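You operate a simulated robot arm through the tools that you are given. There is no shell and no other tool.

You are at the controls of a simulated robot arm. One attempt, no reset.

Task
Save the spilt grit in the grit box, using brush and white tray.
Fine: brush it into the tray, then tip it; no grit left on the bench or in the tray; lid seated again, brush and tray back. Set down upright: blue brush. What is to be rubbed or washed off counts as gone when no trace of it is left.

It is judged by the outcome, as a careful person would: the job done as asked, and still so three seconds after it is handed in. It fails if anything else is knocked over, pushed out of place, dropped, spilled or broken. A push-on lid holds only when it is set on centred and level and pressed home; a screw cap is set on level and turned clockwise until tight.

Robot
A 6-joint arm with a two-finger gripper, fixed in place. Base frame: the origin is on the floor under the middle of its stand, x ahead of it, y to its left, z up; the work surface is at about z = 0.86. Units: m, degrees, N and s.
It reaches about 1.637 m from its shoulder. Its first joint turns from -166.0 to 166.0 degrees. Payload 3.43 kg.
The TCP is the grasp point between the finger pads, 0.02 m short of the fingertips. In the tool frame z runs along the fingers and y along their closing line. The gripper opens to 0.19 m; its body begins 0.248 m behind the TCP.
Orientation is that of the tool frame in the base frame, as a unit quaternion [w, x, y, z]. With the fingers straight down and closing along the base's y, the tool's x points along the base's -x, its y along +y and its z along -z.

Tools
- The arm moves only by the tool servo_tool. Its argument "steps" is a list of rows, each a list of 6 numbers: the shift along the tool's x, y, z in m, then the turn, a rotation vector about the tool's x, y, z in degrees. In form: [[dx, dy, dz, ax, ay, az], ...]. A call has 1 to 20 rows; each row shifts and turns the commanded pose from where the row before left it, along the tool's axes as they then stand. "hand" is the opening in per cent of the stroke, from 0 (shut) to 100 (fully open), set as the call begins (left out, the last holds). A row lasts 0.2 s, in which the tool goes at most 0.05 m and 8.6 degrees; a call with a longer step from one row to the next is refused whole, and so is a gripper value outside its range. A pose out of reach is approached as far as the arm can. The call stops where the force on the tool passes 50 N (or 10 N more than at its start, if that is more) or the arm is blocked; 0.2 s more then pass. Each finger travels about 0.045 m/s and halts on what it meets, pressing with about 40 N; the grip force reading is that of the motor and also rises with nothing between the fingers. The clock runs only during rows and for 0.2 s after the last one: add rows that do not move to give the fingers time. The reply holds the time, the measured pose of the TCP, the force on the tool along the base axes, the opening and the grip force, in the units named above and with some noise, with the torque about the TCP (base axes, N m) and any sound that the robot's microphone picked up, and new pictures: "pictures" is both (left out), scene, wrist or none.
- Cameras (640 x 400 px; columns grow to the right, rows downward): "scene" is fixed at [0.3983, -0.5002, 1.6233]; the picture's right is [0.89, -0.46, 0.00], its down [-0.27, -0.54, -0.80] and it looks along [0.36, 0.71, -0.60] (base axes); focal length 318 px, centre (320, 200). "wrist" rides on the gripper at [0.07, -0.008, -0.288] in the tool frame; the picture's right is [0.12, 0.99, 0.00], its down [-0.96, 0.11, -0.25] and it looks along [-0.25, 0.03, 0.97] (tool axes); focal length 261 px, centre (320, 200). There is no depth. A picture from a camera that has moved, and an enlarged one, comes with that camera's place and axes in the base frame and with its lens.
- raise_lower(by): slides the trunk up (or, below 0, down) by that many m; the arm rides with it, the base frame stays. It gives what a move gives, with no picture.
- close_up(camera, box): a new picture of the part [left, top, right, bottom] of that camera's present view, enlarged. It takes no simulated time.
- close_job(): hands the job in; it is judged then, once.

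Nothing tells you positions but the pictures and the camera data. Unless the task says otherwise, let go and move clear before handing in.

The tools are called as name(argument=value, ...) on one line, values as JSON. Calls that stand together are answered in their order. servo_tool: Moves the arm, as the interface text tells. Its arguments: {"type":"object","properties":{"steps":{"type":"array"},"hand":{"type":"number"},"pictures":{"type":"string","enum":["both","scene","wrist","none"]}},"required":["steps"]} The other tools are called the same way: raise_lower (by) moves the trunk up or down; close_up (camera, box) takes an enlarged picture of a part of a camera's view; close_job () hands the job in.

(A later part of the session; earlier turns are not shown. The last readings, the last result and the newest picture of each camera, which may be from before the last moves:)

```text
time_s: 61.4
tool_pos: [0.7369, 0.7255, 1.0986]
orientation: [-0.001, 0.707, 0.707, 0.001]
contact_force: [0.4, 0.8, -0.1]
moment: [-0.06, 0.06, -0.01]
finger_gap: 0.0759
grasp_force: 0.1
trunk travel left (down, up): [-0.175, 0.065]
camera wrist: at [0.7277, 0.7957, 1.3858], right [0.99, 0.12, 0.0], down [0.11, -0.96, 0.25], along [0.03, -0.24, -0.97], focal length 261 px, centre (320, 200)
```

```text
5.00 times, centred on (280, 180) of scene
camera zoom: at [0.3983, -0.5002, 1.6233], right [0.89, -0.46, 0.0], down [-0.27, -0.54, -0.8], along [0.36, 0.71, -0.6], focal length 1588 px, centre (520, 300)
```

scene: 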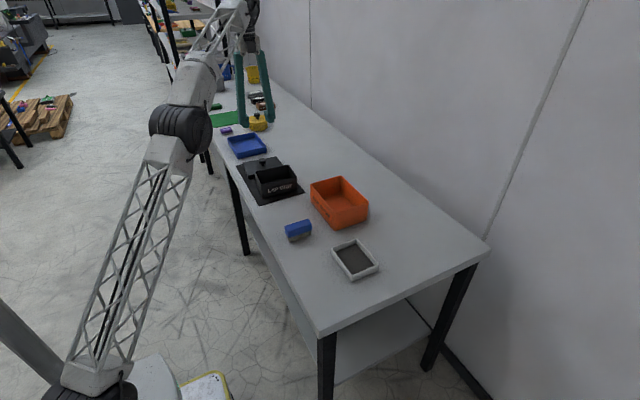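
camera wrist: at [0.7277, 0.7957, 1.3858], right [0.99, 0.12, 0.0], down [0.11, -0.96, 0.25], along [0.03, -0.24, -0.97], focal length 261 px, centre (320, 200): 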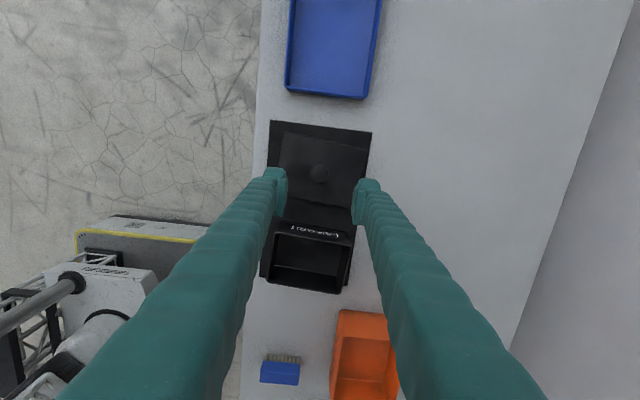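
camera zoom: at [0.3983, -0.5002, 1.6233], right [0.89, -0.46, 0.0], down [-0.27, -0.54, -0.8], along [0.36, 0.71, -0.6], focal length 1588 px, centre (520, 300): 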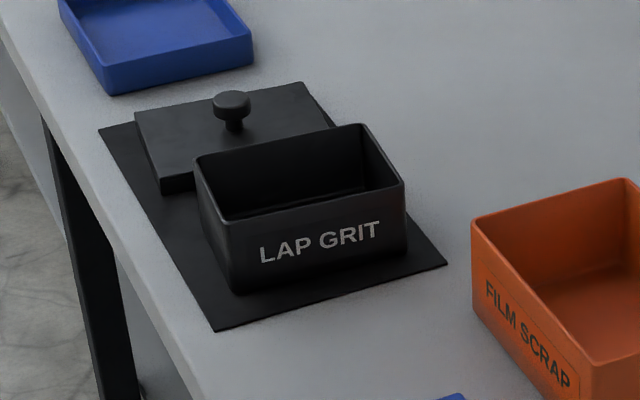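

The lid rests flat on the mat and the box is open, with its rim at z≈0.935 and its opening centred near (0.736, 0.550). For the tray I'll approach from the free bench end (−y) with the fingers nearly horizontal, so the tray can later be tipped by swinging the fingers down.

servo_tool(steps=[[-0.0453, 0.0041, -0.00625, 0, 0, 0], [-0.0453, 0.0041, -0.00625, 0, 0, 0], [-0.0453, 0.0041, -0.00625, 0, 0, 0], [-0.0453, 0.0041, -0.00625, 0, 0, 0], [-0.0453, 0.0041, -0.00625, 0, 0, 0], [-0.0453, 0.0041, -0.00625, 0, 0, 0], [-0.0453, 0.0041, -0.00625, 0, 0, 0], [-0.0453, 0.0041, -0.00625, 0, 0, 0], [-0.0453, 0.0041, -0.00625, 0, 0, 0], [-0.0453, 0.0041, -0.00625, 0, 0, 0], [-0.0453, 0.0041, -0.00625, 0, 0, 0], [-0.0453, 0.0041, -0.00625, 0, 0, 0], [-0.0453, 0.0041, -0.00625, 0, 0, 0], [-0.0453, 0.0041, -0.00625, 0, 0, 0], [-0.0453, 0.0041, -0.00625, 0, 0, 0], [-0.0453, 0.0041, -0.00625, 0, 0, 0], [0, 0, 0, 0, 0, 0]], hand=79, pictures="both")

close_up(camera="wrist", box=[240, 60, 400, 220])

```text
time_s: 65.0
tool_pos: [0.8005, -0.0011, 1.2014]
orientation: [-0.001, 0.707, 0.707, 0.0]
contact_force: [-0.5, -0.4, -0.7]
moment: [0.01, 0.01, 0.02]
finger_gap: 0.1499
grasp_force: 0.0
trunk travel left (down, up): [-0.175, 0.065]
camera wrist: at [0.7936, 0.0713, 1.4883], right [0.99, 0.12, 0.0], down [0.12, -0.96, 0.25], along [0.03, -0.25, -0.97], focal length 261 px, centre (320, 200)
```

scene: 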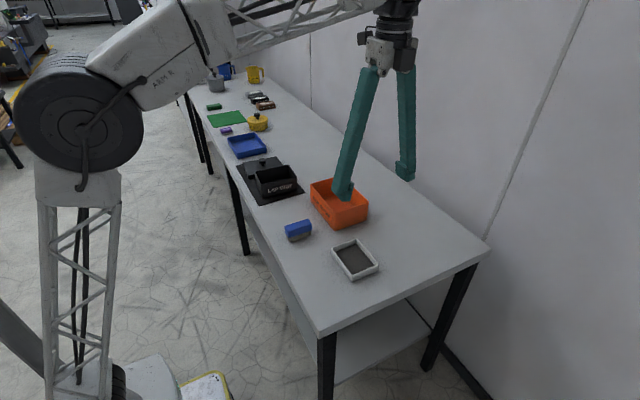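
wrist: 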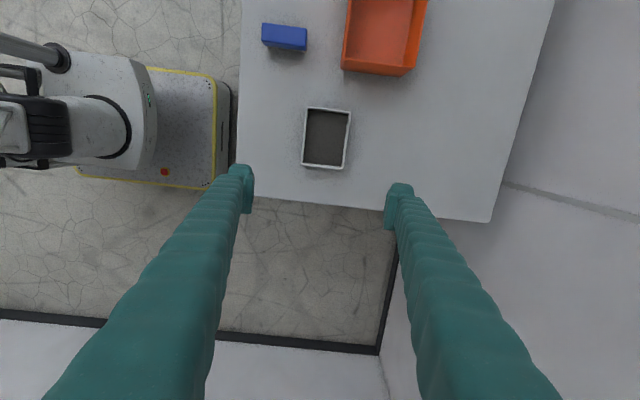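

```text
2.50 times, centred on (320, 140) of wrist
camera zoom: at [0.7936, 0.0713, 1.4883], right [0.99, 0.12, 0.0], down [0.12, -0.96, 0.25], along [0.03, -0.25, -0.97], focal length 652 px, centre (320, 350)
```

zoom: 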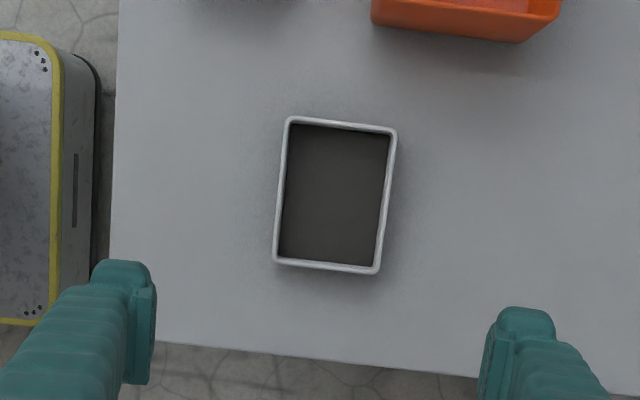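

The tray sits at x≈0.758–0.857, y≈−0.005–0.124. I'll tilt the gripper so its fingers point along +y and about 25° down.

servo_tool(steps=[[0, 0, 0, 0, 8.125, 0], [0, 0, 0, 0, 8.125, 0], [0, 0, 0, 0, 8.125, 0], [0, 0, 0, 0, 8.125, 0], [0, 0, 0, 0, 8.125, 0], [0, 0, 0, 0, 8.125, 0], [0, 0, 0, 0, 8.125, 0], [0, 0, 0, 0, 8.125, 0], [0, 0, 0, 0, 0, 0]], pictures="both")

```text
time_s: 67.0
tool_pos: [0.8021, 0.0, 1.1999]
orientation: [-0.38, 0.596, 0.596, 0.38]
contact_force: [0.3, 0.7, 0.3]
moment: [0.08, 0.04, 0.01]
finger_gap: 0.1501
grasp_force: 0.0
trunk travel left (down, up): [-0.175, 0.065]
camera wrist: at [0.7933, -0.2304, 1.3847], right [0.99, 0.05, 0.11], down [0.11, -0.63, -0.77], along [0.03, 0.78, -0.63], focal length 261 px, centre (320, 200)
```

scene: 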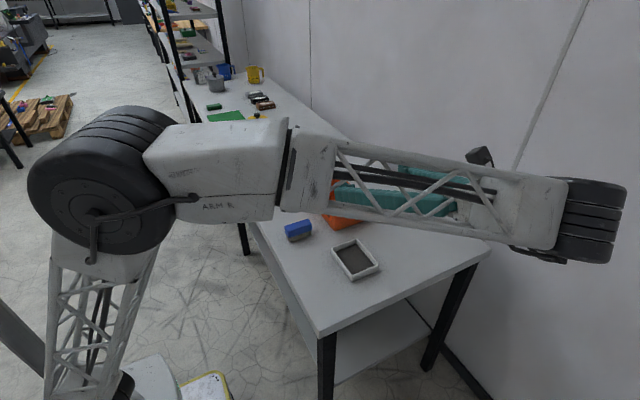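
wrist: 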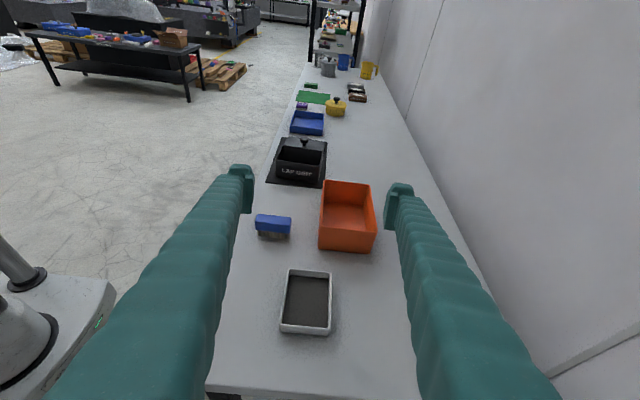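

The fingers now point along the bench and the tray is in view ahead and below. I'll come down to about 7 cm above it and check alignment.

servo_tool(steps=[[-0.0327, 0.0007, 0.02445, 0, 0, 0], [-0.0327, 0.0007, 0.02445, 0, 0, 0], [-0.0327, 0.0007, 0.02445, 0, 0, 0], [-0.0327, 0.0007, 0.02445, 0, 0, 0], [-0.0327, 0.0007, 0.02445, 0, 0, 0], [-0.0327, 0.0007, 0.02445, 0, 0, 0], [0, 0, 0, 0, 0, 0]], pictures="both")

close_up(camera="wrist", box=[220, 130, 420, 290])

```text
time_s: 68.6
tool_pos: [0.806, 0.05, 0.9603]
orientation: [-0.379, 0.597, 0.596, 0.38]
contact_force: [1.0, 0.6, -0.5]
moment: [-0.02, -0.01, -0.01]
finger_gap: 0.1501
grasp_force: 0.1
trunk travel left (down, up): [-0.175, 0.065]
camera wrist: at [0.7975, -0.1804, 1.1454], right [0.99, 0.05, 0.11], down [0.11, -0.63, -0.77], along [0.03, 0.77, -0.63], focal length 261 px, centre (320, 200)
```

scene: 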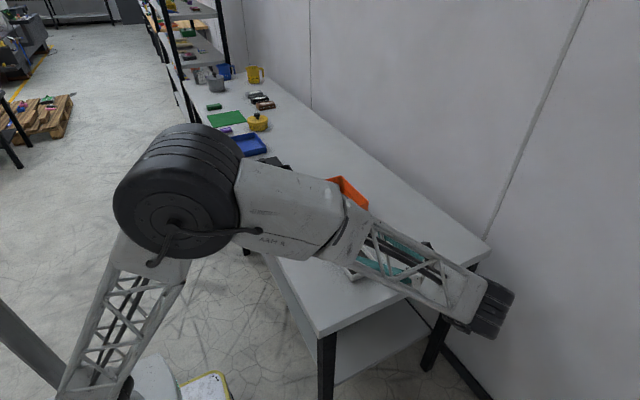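
wrist: 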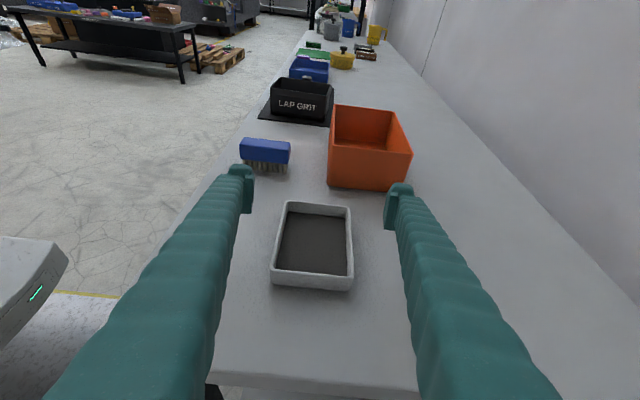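

```text
2.50 times, centred on (320, 210) of wrist
camera zoom: at [0.7975, -0.1804, 1.1454], right [0.99, 0.05, 0.11], down [0.11, -0.63, -0.77], along [0.03, 0.77, -0.63], focal length 652 px, centre (320, 175)
```

zoom: 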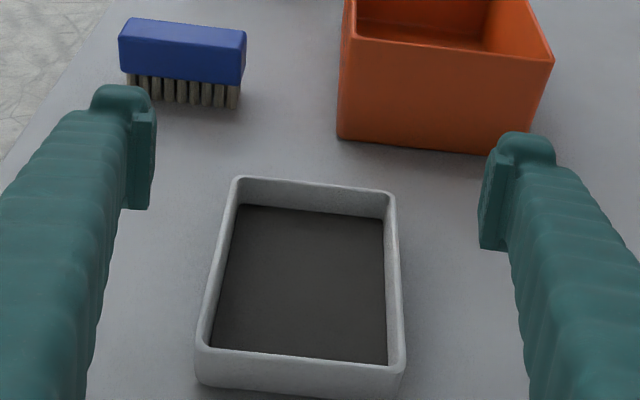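

The tray is centred between the fingers. I'll go down to TCP z≈0.887, which keeps the lower finger corners just off the bench.

servo_tool(steps=[[-0.0223, 0, 0.0104, 0, 0, 0], [-0.0223, 0, 0.0104, 0, 0, 0], [-0.0223, 0, 0.0104, 0, 0, 0], [0, 0, 0, 0, 0, 0]], pictures="both")

close_up(camera="wrist", box=[220, 130, 420, 290])

```text
time_s: 69.6
tool_pos: [0.8078, 0.0505, 0.8855]
orientation: [-0.379, 0.597, 0.596, 0.38]
contact_force: [-0.3, -0.3, 1.1]
moment: [0.0, 0.03, 0.0]
finger_gap: 0.1499
grasp_force: 0.2
trunk travel left (down, up): [-0.175, 0.065]
camera wrist: at [0.7976, -0.1803, 1.0716], right [0.99, 0.05, 0.11], down [0.11, -0.63, -0.77], along [0.03, 0.77, -0.63], focal length 261 px, centre (320, 200)
```

scene: 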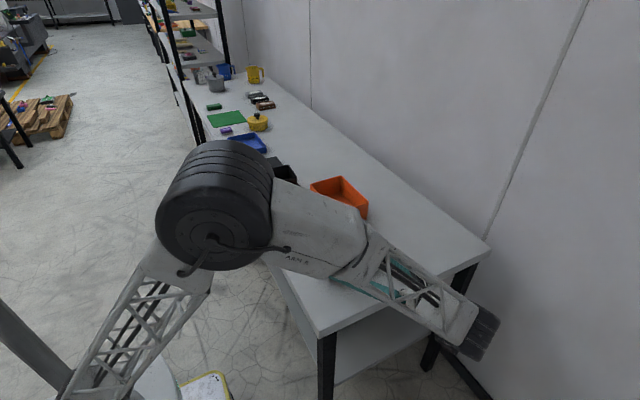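
wrist: 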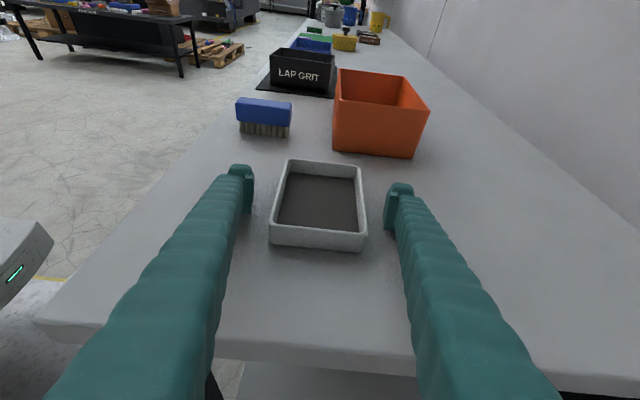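

```text
2.50 times, centred on (320, 210) of wrist
camera zoom: at [0.7976, -0.1803, 1.0716], right [0.99, 0.05, 0.11], down [0.11, -0.63, -0.77], along [0.03, 0.77, -0.63], focal length 652 px, centre (320, 175)
```

zoom: 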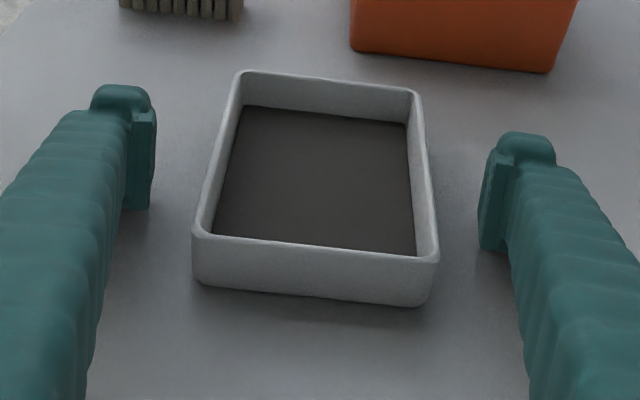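

The fingers straddle the tray symmetrically with no contact. I'll close on its side walls.

servo_tool(steps=[[0, 0, 0, 0, 0, 0], [0, 0, 0, 0, 0, 0], [0, 0, 0, 0, 0, 0], [0, 0, 0, 0, 0, 0], [0, 0, 0, 0, 0, 0]], hand=0, pictures="wrist")

close_up(camera="wrist", box=[220, 130, 420, 290])

```text
time_s: 70.8
tool_pos: [0.8059, 0.0498, 0.8852]
orientation: [-0.38, 0.596, 0.597, 0.379]
contact_force: [-0.4, -0.1, 0.7]
moment: [-0.01, -0.05, -0.01]
finger_gap: 0.105
grasp_force: 40.3
trunk travel left (down, up): [-0.175, 0.065]
camera wrist: at [0.7977, -0.1804, 1.0718], right [0.99, 0.05, 0.11], down [0.12, -0.63, -0.77], along [0.03, 0.77, -0.63], focal length 261 px, centre (320, 200)
```

wrist: 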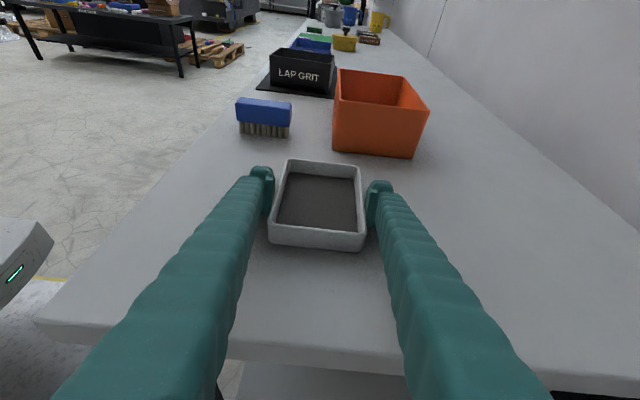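

```text
2.50 times, centred on (320, 210) of wrist
camera zoom: at [0.7977, -0.1804, 1.0718], right [0.99, 0.05, 0.11], down [0.12, -0.63, -0.77], along [0.03, 0.77, -0.63], focal length 652 px, centre (320, 175)
```

zoom: 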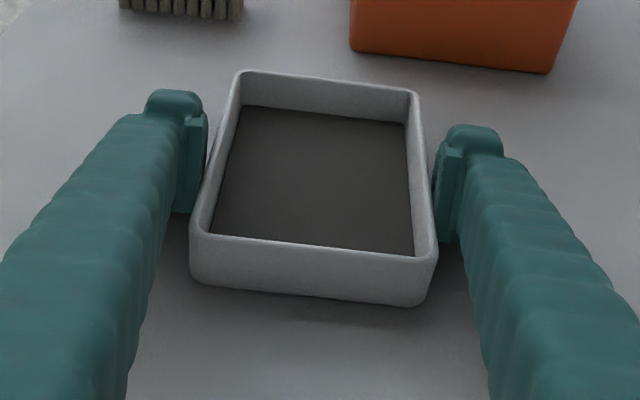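

The tray is gripped (gap 0.105 m, 40 N). I'll lift a little and check that it stays level.

servo_tool(steps=[[0.0091, 0, -0.0042, 0, 0, 0], [0.0136, 0, -0.0063, 0, 0, 0], [0.0136, 0, -0.0063, 0, 0, 0], [0.0181, 0, -0.0085, 0, 0, 0], [0, 0, 0, 0, 0, 0]], pictures="both")

close_up(camera="wrist", box=[220, 130, 420, 290])

```text
time_s: 72.0
tool_pos: [0.8066, 0.049, 0.9455]
orientation: [-0.38, 0.596, 0.596, 0.38]
contact_force: [0.8, 0.2, -1.3]
moment: [-0.01, 0.0, 0.0]
finger_gap: 0.1048
grasp_force: 40.2
trunk travel left (down, up): [-0.175, 0.065]
camera wrist: at [0.7978, -0.1801, 1.1317], right [0.99, 0.05, 0.11], down [0.12, -0.63, -0.77], along [0.03, 0.77, -0.63], focal length 261 px, centre (320, 200)
```

scene: 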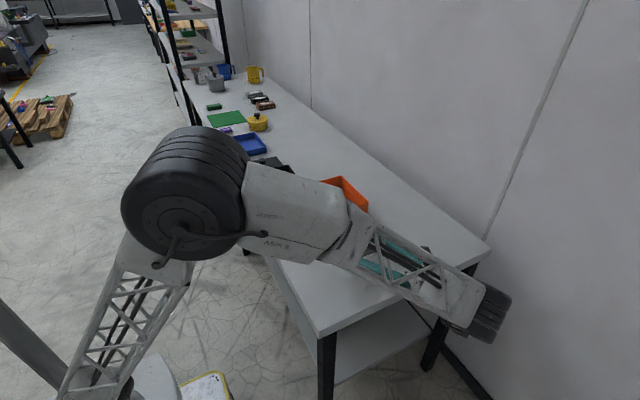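
wrist: 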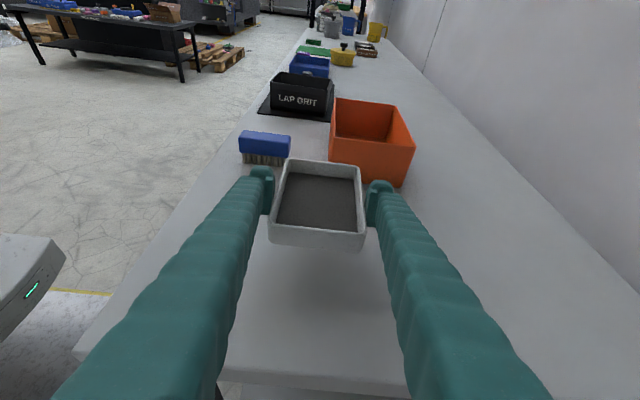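

```text
2.50 times, centred on (320, 210) of wrist
camera zoom: at [0.7978, -0.1801, 1.1317], right [0.99, 0.05, 0.11], down [0.12, -0.63, -0.77], along [0.03, 0.77, -0.63], focal length 652 px, centre (320, 175)
```

zoom: 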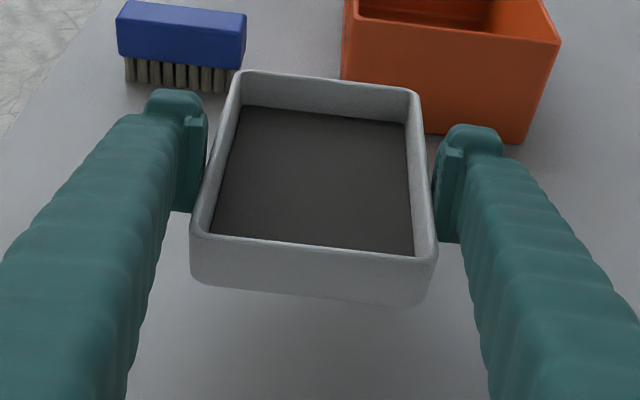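

The tray stays level. I'll raise it well clear and carry it level to just short of the box opening.

servo_tool(steps=[[0.0223, 0, -0.0104, 0, 0, 0], [0.0223, 0, -0.0104, 0, 0, 0], [0.0223, 0, -0.0104, 0, 0, 0], [0.0223, 0, -0.0104, 0, 0, 0], [0.0223, 0, -0.0104, 0, 0, 0], [0.01636, -0.0064, 0.03507, 0, 0, 0], [0.01636, -0.0064, 0.03507, 0, 0, 0], [0.01636, -0.0064, 0.03507, 0, 0, 0], [0.01636, -0.0064, 0.03507, 0, 0, 0], [0.01636, -0.0064, 0.03507, 0, 0, 0], [0.01636, -0.0064, 0.03507, 0, 0, 0], [0.01636, -0.0064, 0.03507, 0, 0, 0], [0.01636, -0.0064, 0.03507, 0, 0, 0], [0.01636, -0.0064, 0.03507, 0, 0, 0], [0.01636, -0.0064, 0.03507, 0, 0, 0], [0.01636, -0.0064, 0.03507, 0, 0, 0], [0, 0, 0, 0, 0, 0]], pictures="both")

close_up(camera="wrist", box=[220, 100, 420, 260])

close_up(camera="scene", box=[220, 130, 360, 230])

```text
time_s: 75.6
tool_pos: [0.7366, 0.4751, 1.0695]
orientation: [-0.379, 0.597, 0.597, 0.379]
contact_force: [1.1, -0.2, -1.5]
moment: [0.03, 0.03, -0.01]
finger_gap: 0.105
grasp_force: 40.0
trunk travel left (down, up): [-0.175, 0.065]
camera wrist: at [0.727, 0.2456, 1.2553], right [0.99, 0.05, 0.11], down [0.11, -0.63, -0.77], along [0.03, 0.77, -0.63], focal length 261 px, centre (320, 200)
```

scene: 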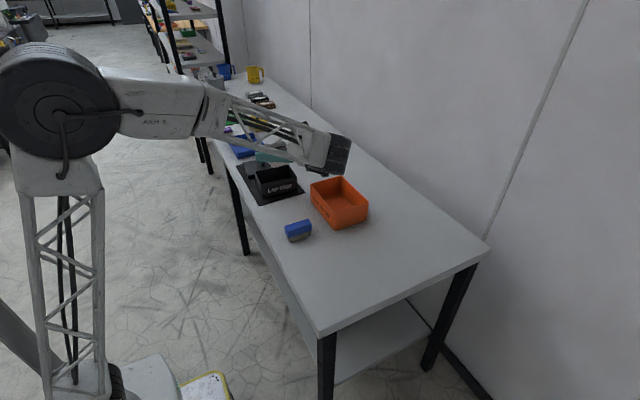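
wrist: 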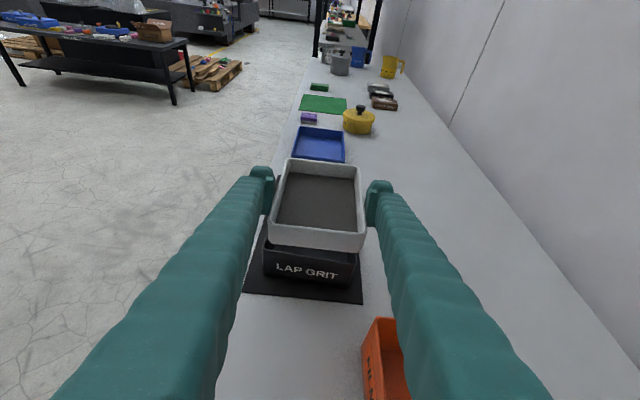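

```text
2.50 times, centred on (320, 180) of wrist
camera zoom: at [0.727, 0.2456, 1.2553], right [0.99, 0.05, 0.11], down [0.11, -0.63, -0.77], along [0.03, 0.77, -0.63], focal length 652 px, centre (320, 250)
```

zoom: 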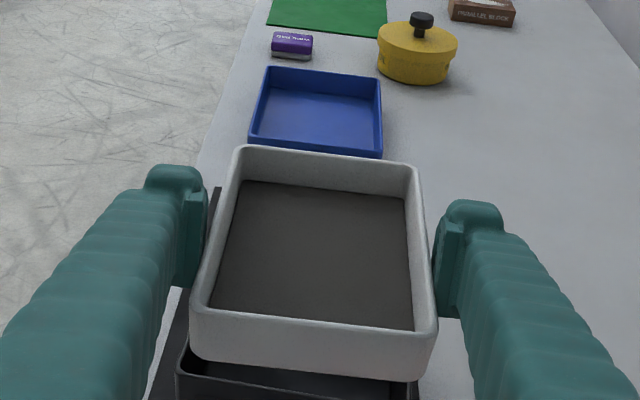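

```text
4.00 times, centred on (290, 180) of scene
camera zoom: at [0.3983, -0.5002, 1.6233], right [0.89, -0.46, 0.0], down [-0.27, -0.54, -0.8], along [0.36, 0.71, -0.6], focal length 1270 px, centre (440, 280)
```

zoom: 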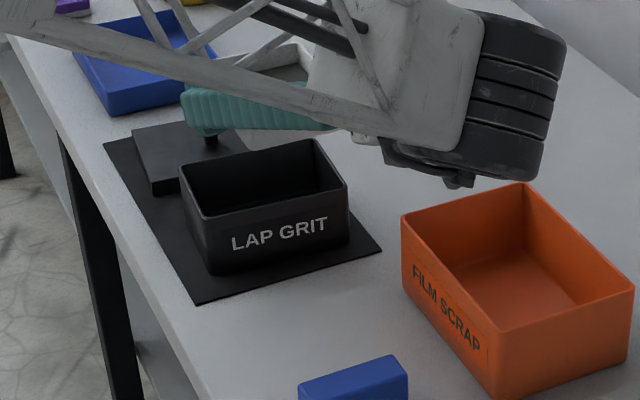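

The tray is level above the near side of the box. I'll lower it until its bottom is about 3 cm above the box rim, then tip about the far rim, keeping that rim over the opening.

servo_tool(steps=[[-0.0233, 0, 0.0109, 0, 0, 0], [-0.0233, 0, 0.0109, 0, 0, 0], [-0.0233, 0, 0.0109, 0, 0, 0], [0, 0, 0, 0, 0, 0]], pictures="both")

close_up(camera="wrist", box=[220, 100, 420, 300])

close_up(camera="scene", box=[220, 130, 360, 230])

```text
time_s: 76.6
tool_pos: [0.7359, 0.4751, 0.992]
orientation: [-0.379, 0.597, 0.596, 0.38]
contact_force: [-0.3, -0.4, -1.3]
moment: [0.0, 0.01, -0.02]
finger_gap: 0.1051
grasp_force: 39.5
trunk travel left (down, up): [-0.175, 0.065]
camera wrist: at [0.7273, 0.2459, 1.1777], right [0.99, 0.05, 0.11], down [0.12, -0.63, -0.77], along [0.03, 0.77, -0.63], focal length 261 px, centre (320, 200)
```

scene: 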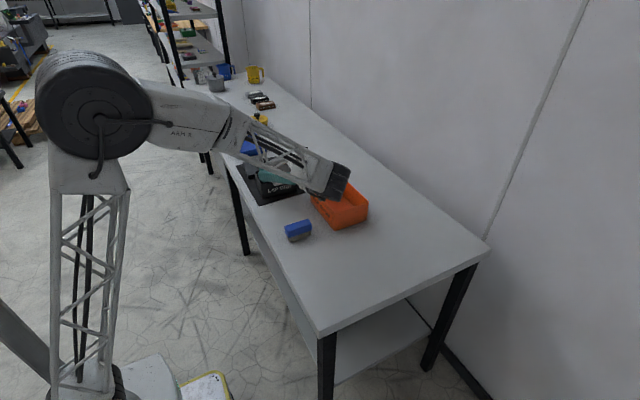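
wrist: 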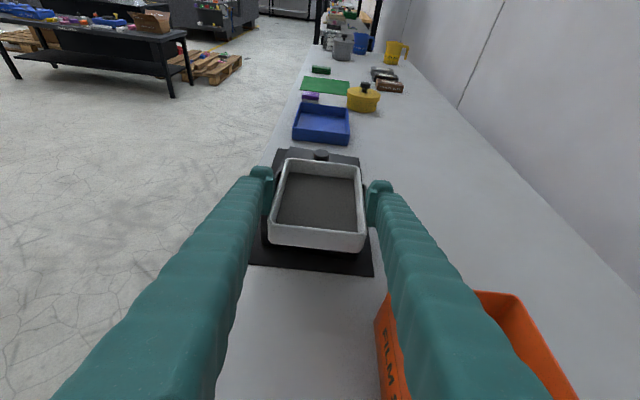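

```text
2.00 times, centred on (320, 200) of wrist
camera zoom: at [0.7273, 0.2459, 1.1777], right [0.99, 0.05, 0.11], down [0.12, -0.63, -0.77], along [0.03, 0.77, -0.63], focal length 521 px, centre (320, 200)
```

zoom: 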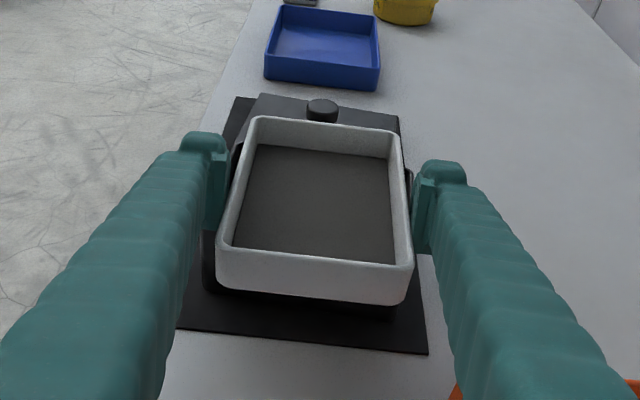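

```text
4.00 times, centred on (290, 180) of scene
camera zoom: at [0.3983, -0.5002, 1.6233], right [0.89, -0.46, 0.0], down [-0.27, -0.54, -0.8], along [0.36, 0.71, -0.6], focal length 1270 px, centre (440, 280)
```

zoom: 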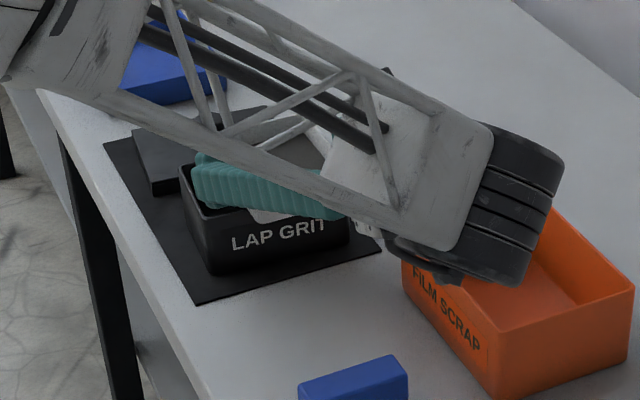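

The tray's far rim is over the box opening. I'll start tipping in small steps while tracking the rim at y≈0.55.

servo_tool(steps=[[0.00518, 0, -0.00128, 0, -7.5, 0], [0.0055, 0, -0.00081, 0, -7.5, 0], [0.00583, 0, -0.00034, 0, -7.5, 0], [0.0062, 0, 0.0001, 0, -7.5, 0], [0, 0, 0, 0, 0, 0]], pictures="both")

close_up(camera="wrist", box=[220, 100, 420, 300])

```text
time_s: 77.8
tool_pos: [0.7363, 0.4876, 1.0114]
orientation: [-0.212, 0.676, 0.673, 0.213]
contact_force: [-0.9, -0.2, -0.2]
moment: [-0.01, -0.05, -0.03]
finger_gap: 0.105
grasp_force: 39.8
trunk travel left (down, up): [-0.175, 0.065]
camera wrist: at [0.7275, 0.3817, 1.2875], right [0.99, 0.1, 0.07], down [0.11, -0.93, -0.35], along [0.03, 0.35, -0.94], focal length 261 px, centre (320, 200)
```

scene: 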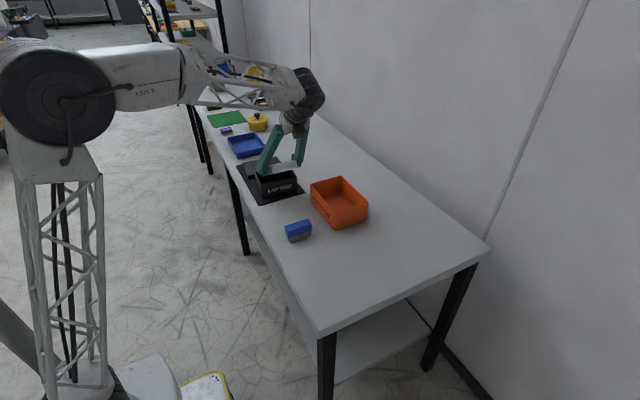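
wrist: 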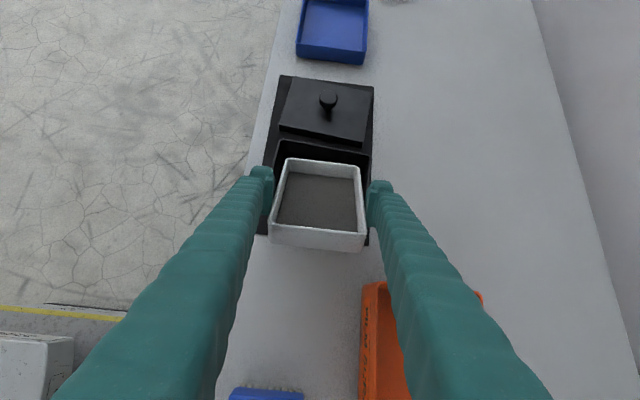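

```text
2.00 times, centred on (320, 200) of wrist
camera zoom: at [0.7275, 0.3817, 1.2875], right [0.99, 0.1, 0.07], down [0.11, -0.93, -0.35], along [0.03, 0.35, -0.94], focal length 521 px, centre (320, 200)
```

zoom: 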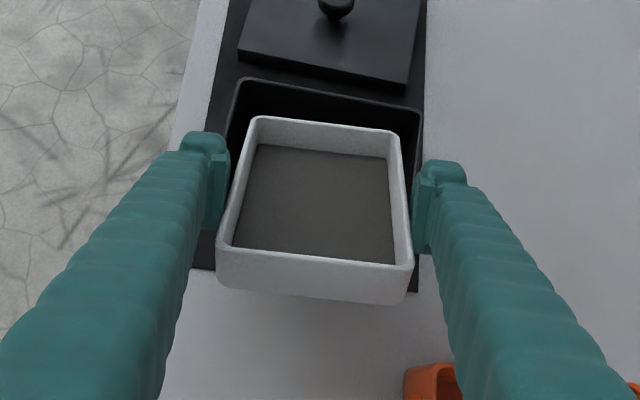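

The tray is at 30° with its rim nicely inside the opening and the grit still in it. I'll continue to 60°.

servo_tool(steps=[[0.00664, 0, 0.00046, 0, -7.5, 0], [0.00715, 0, 0.00071, 0, -7.5, 0], [0.00768, 0, 0.00094, 0, -7.5, 0], [0.00821, 0, 0.00117, 0, -7.5, 0], [0, 0, 0, 0, 0, 0]], pictures="both")

close_up(camera="wrist", box=[220, 100, 420, 300])

close_up(camera="scene", box=[220, 120, 340, 220])

```text
time_s: 79.0
tool_pos: [0.7363, 0.5156, 1.0189]
orientation: [-0.03, 0.707, 0.706, 0.029]
contact_force: [0.8, -0.4, -1.5]
moment: [-0.04, 0.05, 0.0]
finger_gap: 0.1048
grasp_force: 39.6
trunk travel left (down, up): [-0.175, 0.065]
camera wrist: at [0.7276, 0.5626, 1.3118], right [0.99, 0.12, 0.01], down [0.11, -0.98, 0.17], along [0.03, -0.16, -0.99], focal length 261 px, centre (320, 200)
```

scene: 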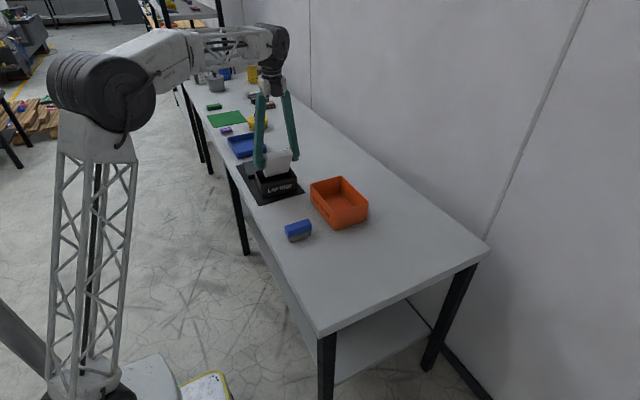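
wrist: 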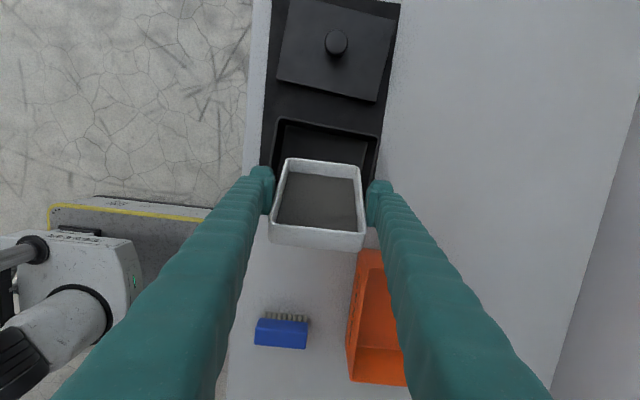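

```text
2.00 times, centred on (320, 200) of wrist
camera zoom: at [0.7276, 0.5626, 1.3118], right [0.99, 0.12, 0.01], down [0.11, -0.98, 0.17], along [0.03, -0.16, -0.99], focal length 521 px, centre (320, 200)
```

zoom: 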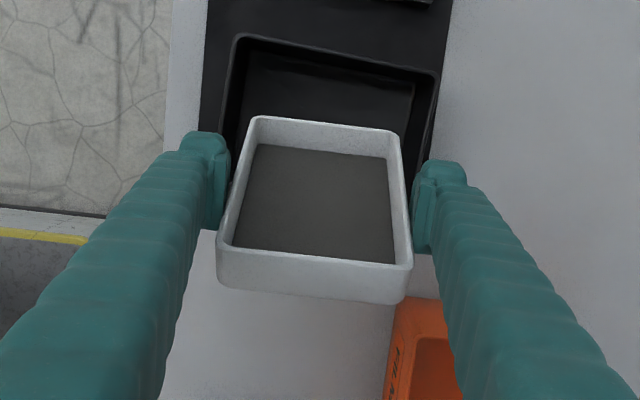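

```text
4.00 times, centred on (280, 170) of scene
camera zoom: at [0.3983, -0.5002, 1.6233], right [0.89, -0.46, 0.0], down [-0.27, -0.54, -0.8], along [0.36, 0.71, -0.6], focal length 1270 px, centre (480, 320)
```

zoom: 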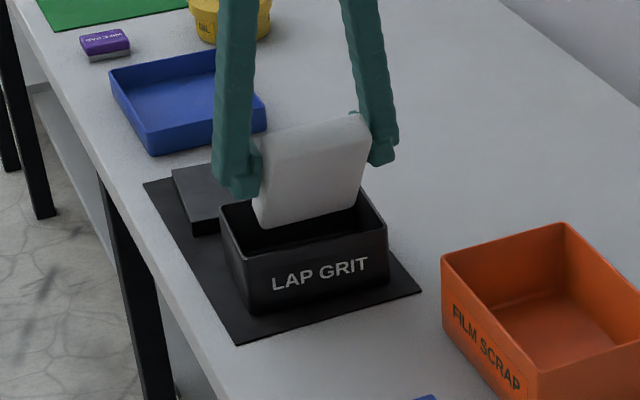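

At 60° the grit hasn't left yet and the tray hangs neatly over the opening. I'll continue to 90°.

servo_tool(steps=[[0.00916, 0, -0.00314, 0, -7.5, 0], [0.00916, 0, -0.00314, 0, -7.5, 0], [0.00916, 0, -0.00314, 0, -7.5, 0], [0.00916, 0, -0.00314, 0, -7.5, 0], [0, 0, 0, 0, 0, 0]], pictures="both")

close_up(camera="wrist", box=[220, 60, 420, 260])

close_up(camera="scene", box=[220, 120, 340, 220])

```text
time_s: 80.2
tool_pos: [0.7367, 0.5524, 1.0264]
orientation: [0.155, 0.69, 0.69, -0.155]
contact_force: [0.6, 0.2, -1.3]
moment: [-0.19, 0.04, -0.02]
finger_gap: 0.1048
grasp_force: 40.2
trunk travel left (down, up): [-0.175, 0.065]
camera wrist: at [0.7279, 0.7405, 1.257], right [0.99, 0.11, -0.05], down [0.11, -0.77, 0.63], along [0.03, -0.63, -0.77], focal length 261 px, centre (320, 200)
```

scene: 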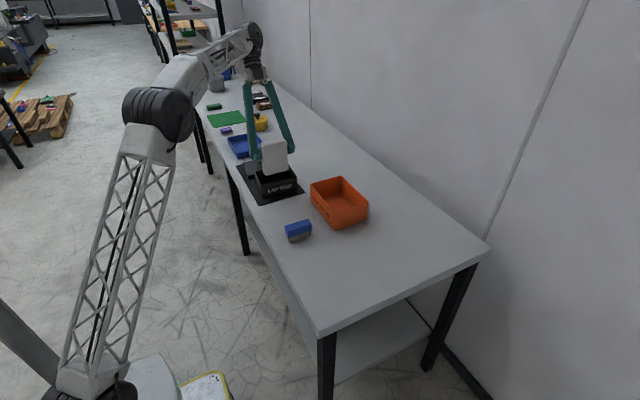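
wrist: 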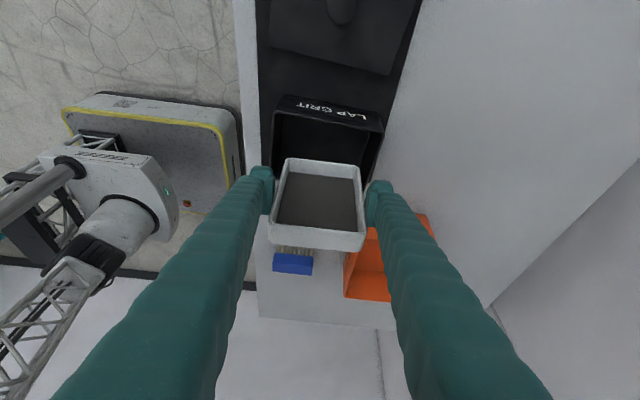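

```text
2.00 times, centred on (320, 160) of wrist
camera zoom: at [0.7279, 0.7405, 1.257], right [0.99, 0.11, -0.05], down [0.11, -0.77, 0.63], along [0.03, -0.63, -0.77], focal length 521 px, centre (320, 280)
```

zoom: 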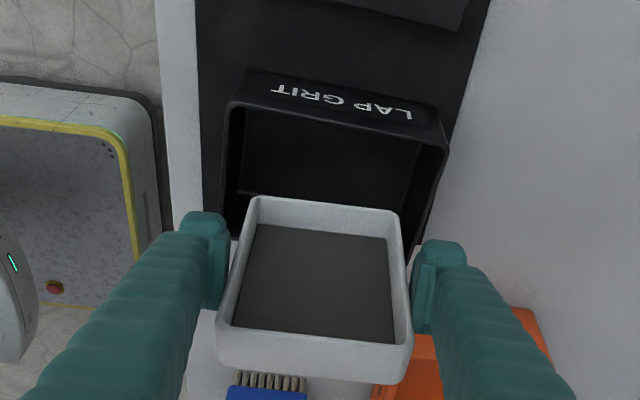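

```text
4.00 times, centred on (280, 170) of scene
camera zoom: at [0.3983, -0.5002, 1.6233], right [0.89, -0.46, 0.0], down [-0.27, -0.54, -0.8], along [0.36, 0.71, -0.6], focal length 1270 px, centre (480, 320)
```

zoom: 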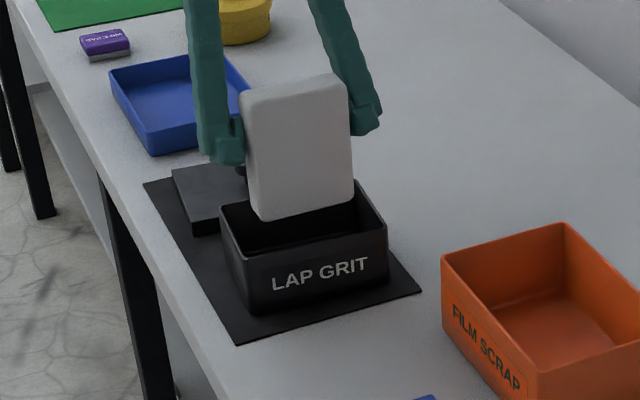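

At 90° the grit is still in the tray, so it must go past vertical. I'll tip on to 105° over the centre of the opening.

servo_tool(steps=[[0.0104, 0, -0.00374, 0, -7.5, 0], [0.00588, 0, -0.00102, 0, -7.5, 0], [0, 0, 0, 0, 0, 0], [0, 0, 0, 0, 0, 0]], pictures="both")

close_up(camera="wrist", box=[220, 60, 420, 260])

close_up(camera="scene", box=[220, 120, 340, 220])

```text
time_s: 81.2
tool_pos: [0.7161, 0.5313, 0.9825]
orientation: [0.244, 0.664, 0.667, -0.232]
contact_force: [-0.5, -0.1, -0.9]
moment: [-0.01, 0.0, 0.05]
finger_gap: 0.1048
grasp_force: 39.6
out of reach, approached as far as the arm can: row 1, 2
trunk travel left (down, up): [-0.175, 0.065]
camera wrist: at [0.7024, 0.769, 1.16], right [0.99, 0.1, -0.06], down [0.11, -0.59, 0.8], along [0.05, -0.8, -0.59], focal length 261 px, centre (320, 200)
```

scene: 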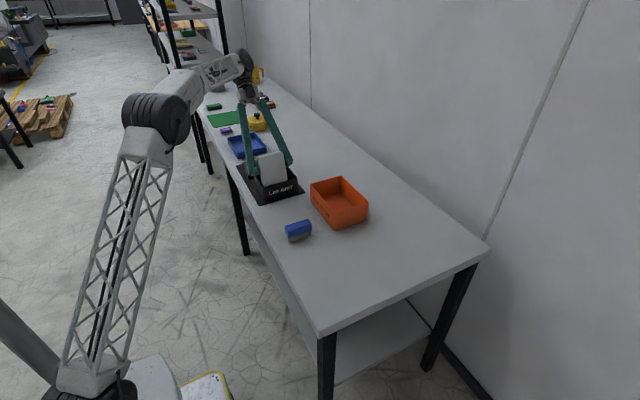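
wrist: 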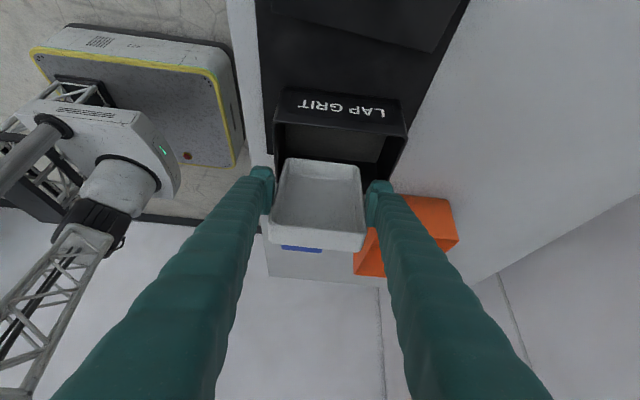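

```text
2.00 times, centred on (320, 160) of wrist
camera zoom: at [0.7024, 0.769, 1.16], right [0.99, 0.1, -0.06], down [0.11, -0.59, 0.8], along [0.05, -0.8, -0.59], focal length 521 px, centre (320, 280)
```

zoom: 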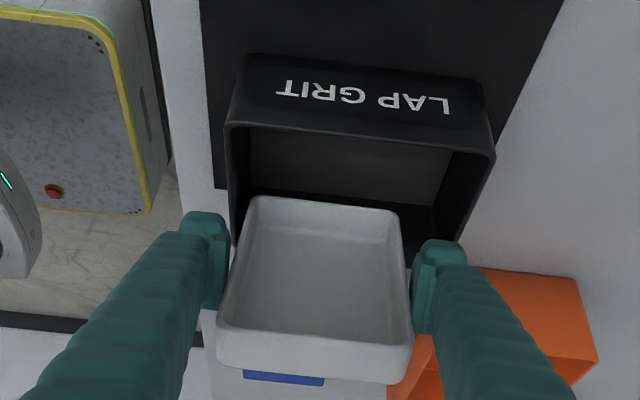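

```text
4.00 times, centred on (280, 170) of scene
camera zoom: at [0.3983, -0.5002, 1.6233], right [0.89, -0.46, 0.0], down [-0.27, -0.54, -0.8], along [0.36, 0.71, -0.6], focal length 1270 px, centre (480, 320)
```

zoom: 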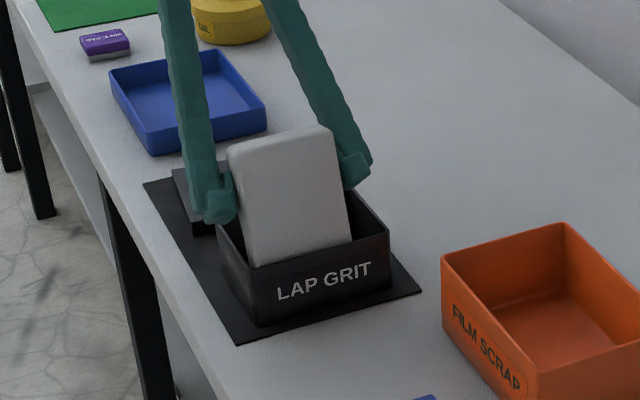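

The grit has left the tray and now lies in the box. The last tilt hit a joint limit and dipped the tray's edge into the opening, so I'll rotate straight back without any shift and see where it stands.

servo_tool(steps=[[0, 0, 0, 0, 7.5, 0]], pictures="both")

close_up(camera="scene", box=[220, 120, 340, 220])

close_up(camera="wrist", box=[220, 60, 420, 260])

```text
time_s: 81.6
tool_pos: [0.7151, 0.5317, 0.9824]
orientation: [0.198, 0.678, 0.679, -0.2]
contact_force: [0.5, 0.5, -1.3]
moment: [-0.32, 0.07, 0.0]
finger_gap: 0.1048
grasp_force: 39.8
trunk travel left (down, up): [-0.175, 0.065]
camera wrist: at [0.7068, 0.7479, 1.186], right [0.99, 0.1, -0.07], down [0.12, -0.68, 0.73], along [0.03, -0.73, -0.68], focal length 261 px, centre (320, 200)
```

scene: 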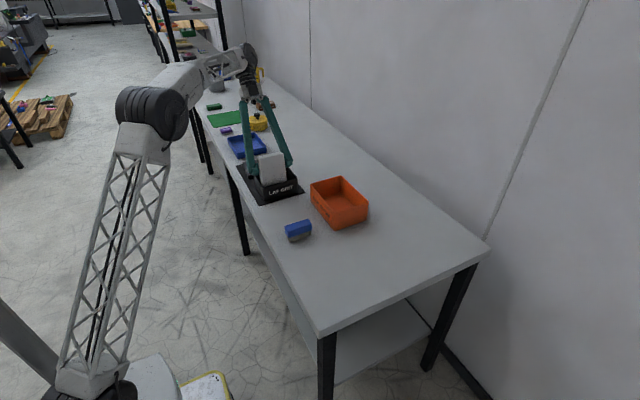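
wrist: 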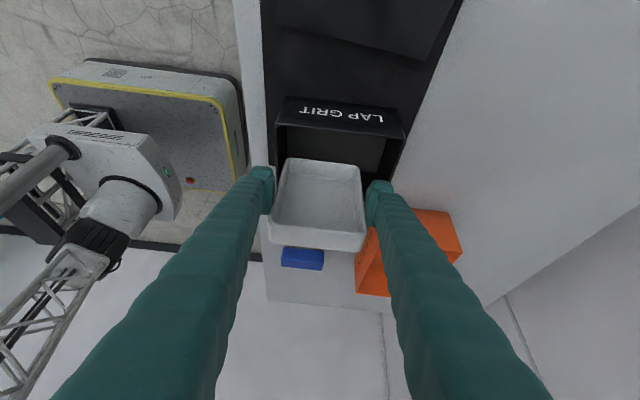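

```text
4.00 times, centred on (280, 170) of scene
camera zoom: at [0.3983, -0.5002, 1.6233], right [0.89, -0.46, 0.0], down [-0.27, -0.54, -0.8], along [0.36, 0.71, -0.6], focal length 1270 px, centre (480, 320)
```

zoom: 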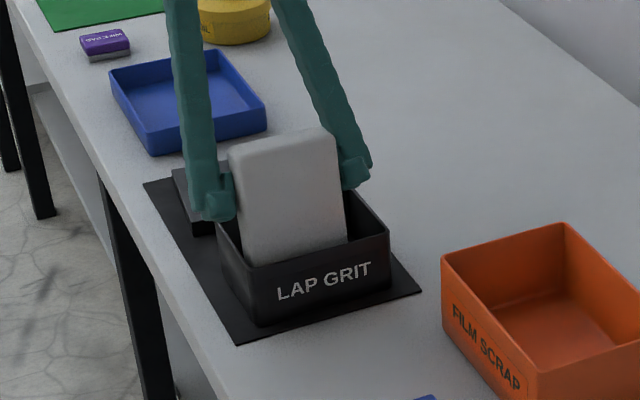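

```text
2.00 times, centred on (320, 160) of wrist
camera zoom: at [0.7068, 0.7479, 1.186], right [0.99, 0.1, -0.07], down [0.12, -0.68, 0.73], along [0.03, -0.73, -0.68], focal length 521 px, centre (320, 280)
```

zoom: 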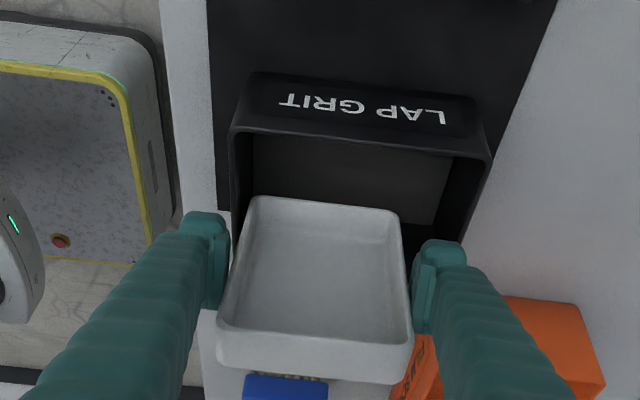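

The commanded pose now matches the actual one. I'll lift straight up while easing the tilt back, so the tray edge leaves the box without touching its walls.

servo_tool(steps=[[-0.0054, 0, -0.0084, 0, 3.0, 0], [-0.0105, 0, -0.017, 0, 4.5, 0], [-0.0128, 0, -0.0272, 0, 5, 0], [-0.0105, 0, -0.028, 0, 5, 0], [0, 0, 0, 0, 0, 0]], pictures="both")

close_up(camera="scene", box=[220, 120, 340, 220])

close_up(camera="wrist", box=[220, 60, 420, 260])

```text
time_s: 82.8
tool_pos: [0.7152, 0.5299, 1.0725]
orientation: [0.092, 0.7, 0.702, -0.093]
contact_force: [-1.1, -0.7, 0.0]
moment: [0.07, -0.02, 0.02]
finger_gap: 0.1048
grasp_force: 39.9
trunk travel left (down, up): [-0.175, 0.065]
camera wrist: at [0.7064, 0.6735, 1.332], right [0.99, 0.12, -0.03], down [0.12, -0.87, 0.49], along [0.03, -0.49, -0.87], focal length 261 px, centre (320, 200)
```

scene: 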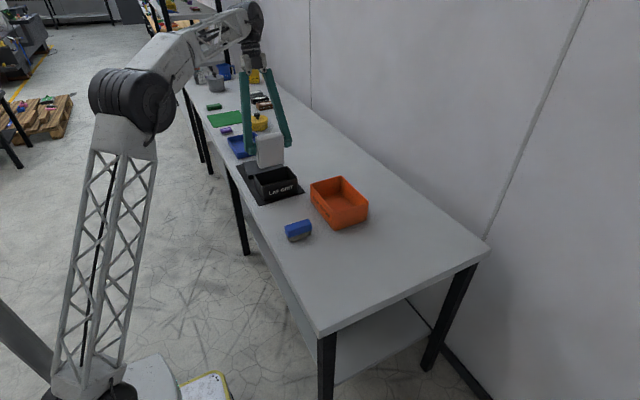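
wrist: 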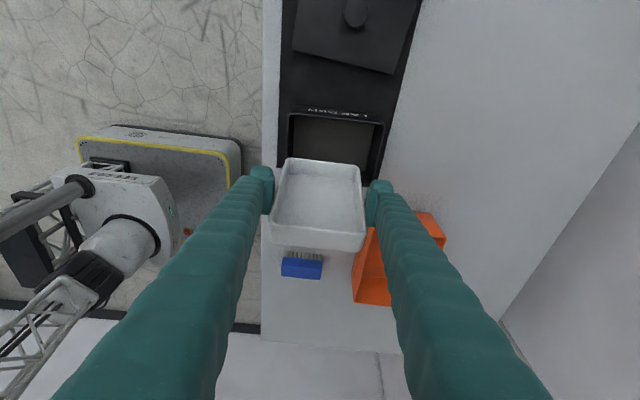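

```text
4.00 times, centred on (280, 170) of scene
camera zoom: at [0.3983, -0.5002, 1.6233], right [0.89, -0.46, 0.0], down [-0.27, -0.54, -0.8], along [0.36, 0.71, -0.6], focal length 1270 px, centre (480, 320)
```

zoom: 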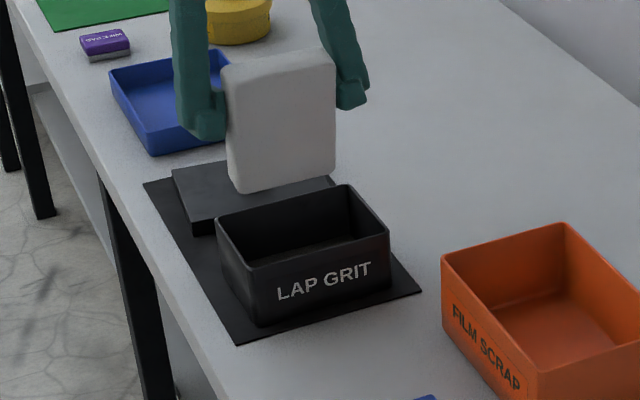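

```text
2.00 times, centred on (320, 160) of wrist
camera zoom: at [0.7064, 0.6735, 1.332], right [0.99, 0.12, -0.03], down [0.12, -0.87, 0.49], along [0.03, -0.49, -0.87], focal length 521 px, centre (320, 280)
```

zoom: 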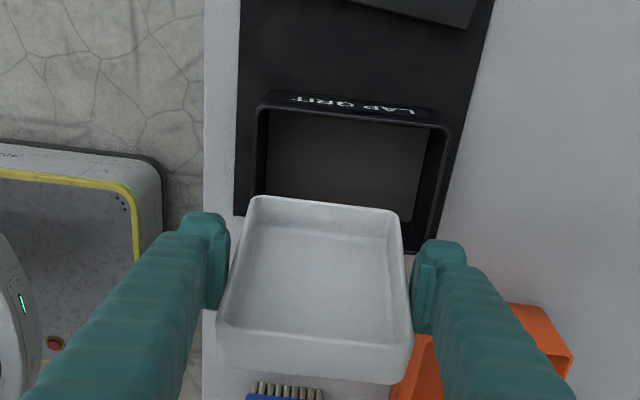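

The tray looks empty and the box now shows a grit layer. I'll check tray and surroundings for residue before levelling the tray.

close_up(camera="wrist", box=[260, 145, 380, 245])

close_up(camera="scene", box=[240, 155, 310, 210])

close_up(camera="wrist", box=[260, 60, 440, 180])

```text
4.00 times, centred on (320, 195) of wrist
camera zoom: at [0.7064, 0.6735, 1.332], right [0.99, 0.12, -0.03], down [0.12, -0.87, 0.49], along [0.03, -0.49, -0.87], focal length 1043 px, centre (320, 220)
```

zoom: 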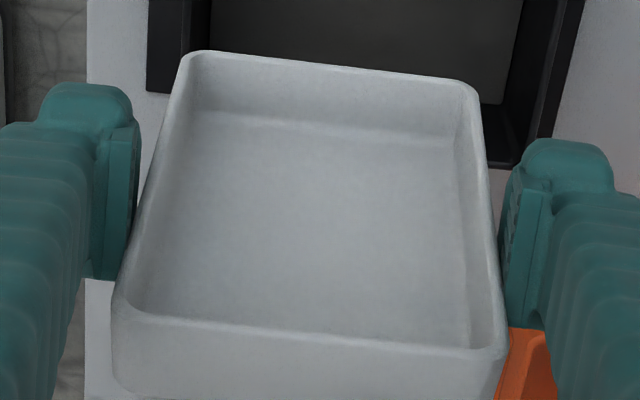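

```text
7.27 times, centred on (275, 182) of scene
camera zoom: at [0.3983, -0.5002, 1.6233], right [0.89, -0.46, 0.0], down [-0.27, -0.54, -0.8], along [0.36, 0.71, -0.6], focal length 2309 px, centre (647, 327)
```

zoom: 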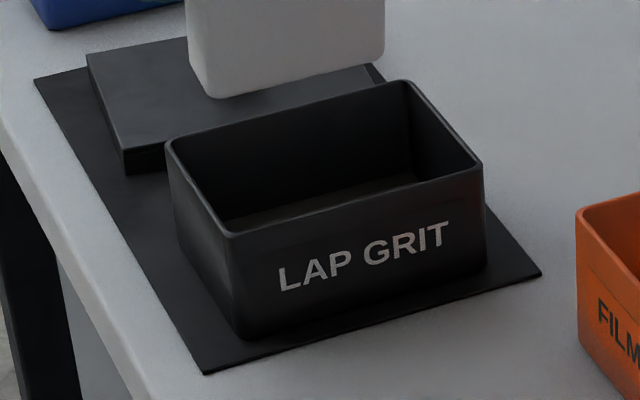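

```text
3.33 times, centred on (350, 120) of wrist
camera zoom: at [0.7064, 0.6735, 1.332], right [0.99, 0.12, -0.03], down [0.12, -0.87, 0.49], along [0.03, -0.49, -0.87], focal length 869 px, centre (220, 467)
```

zoom: 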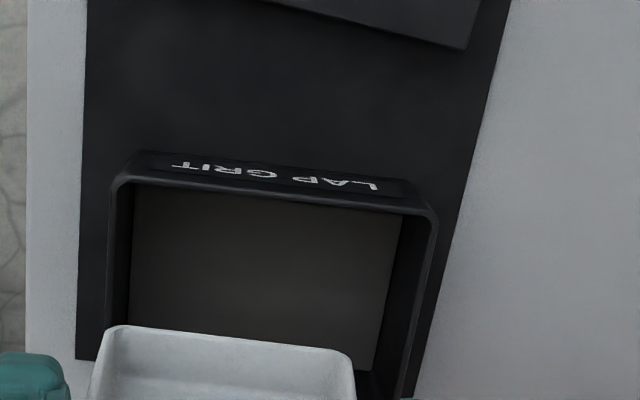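

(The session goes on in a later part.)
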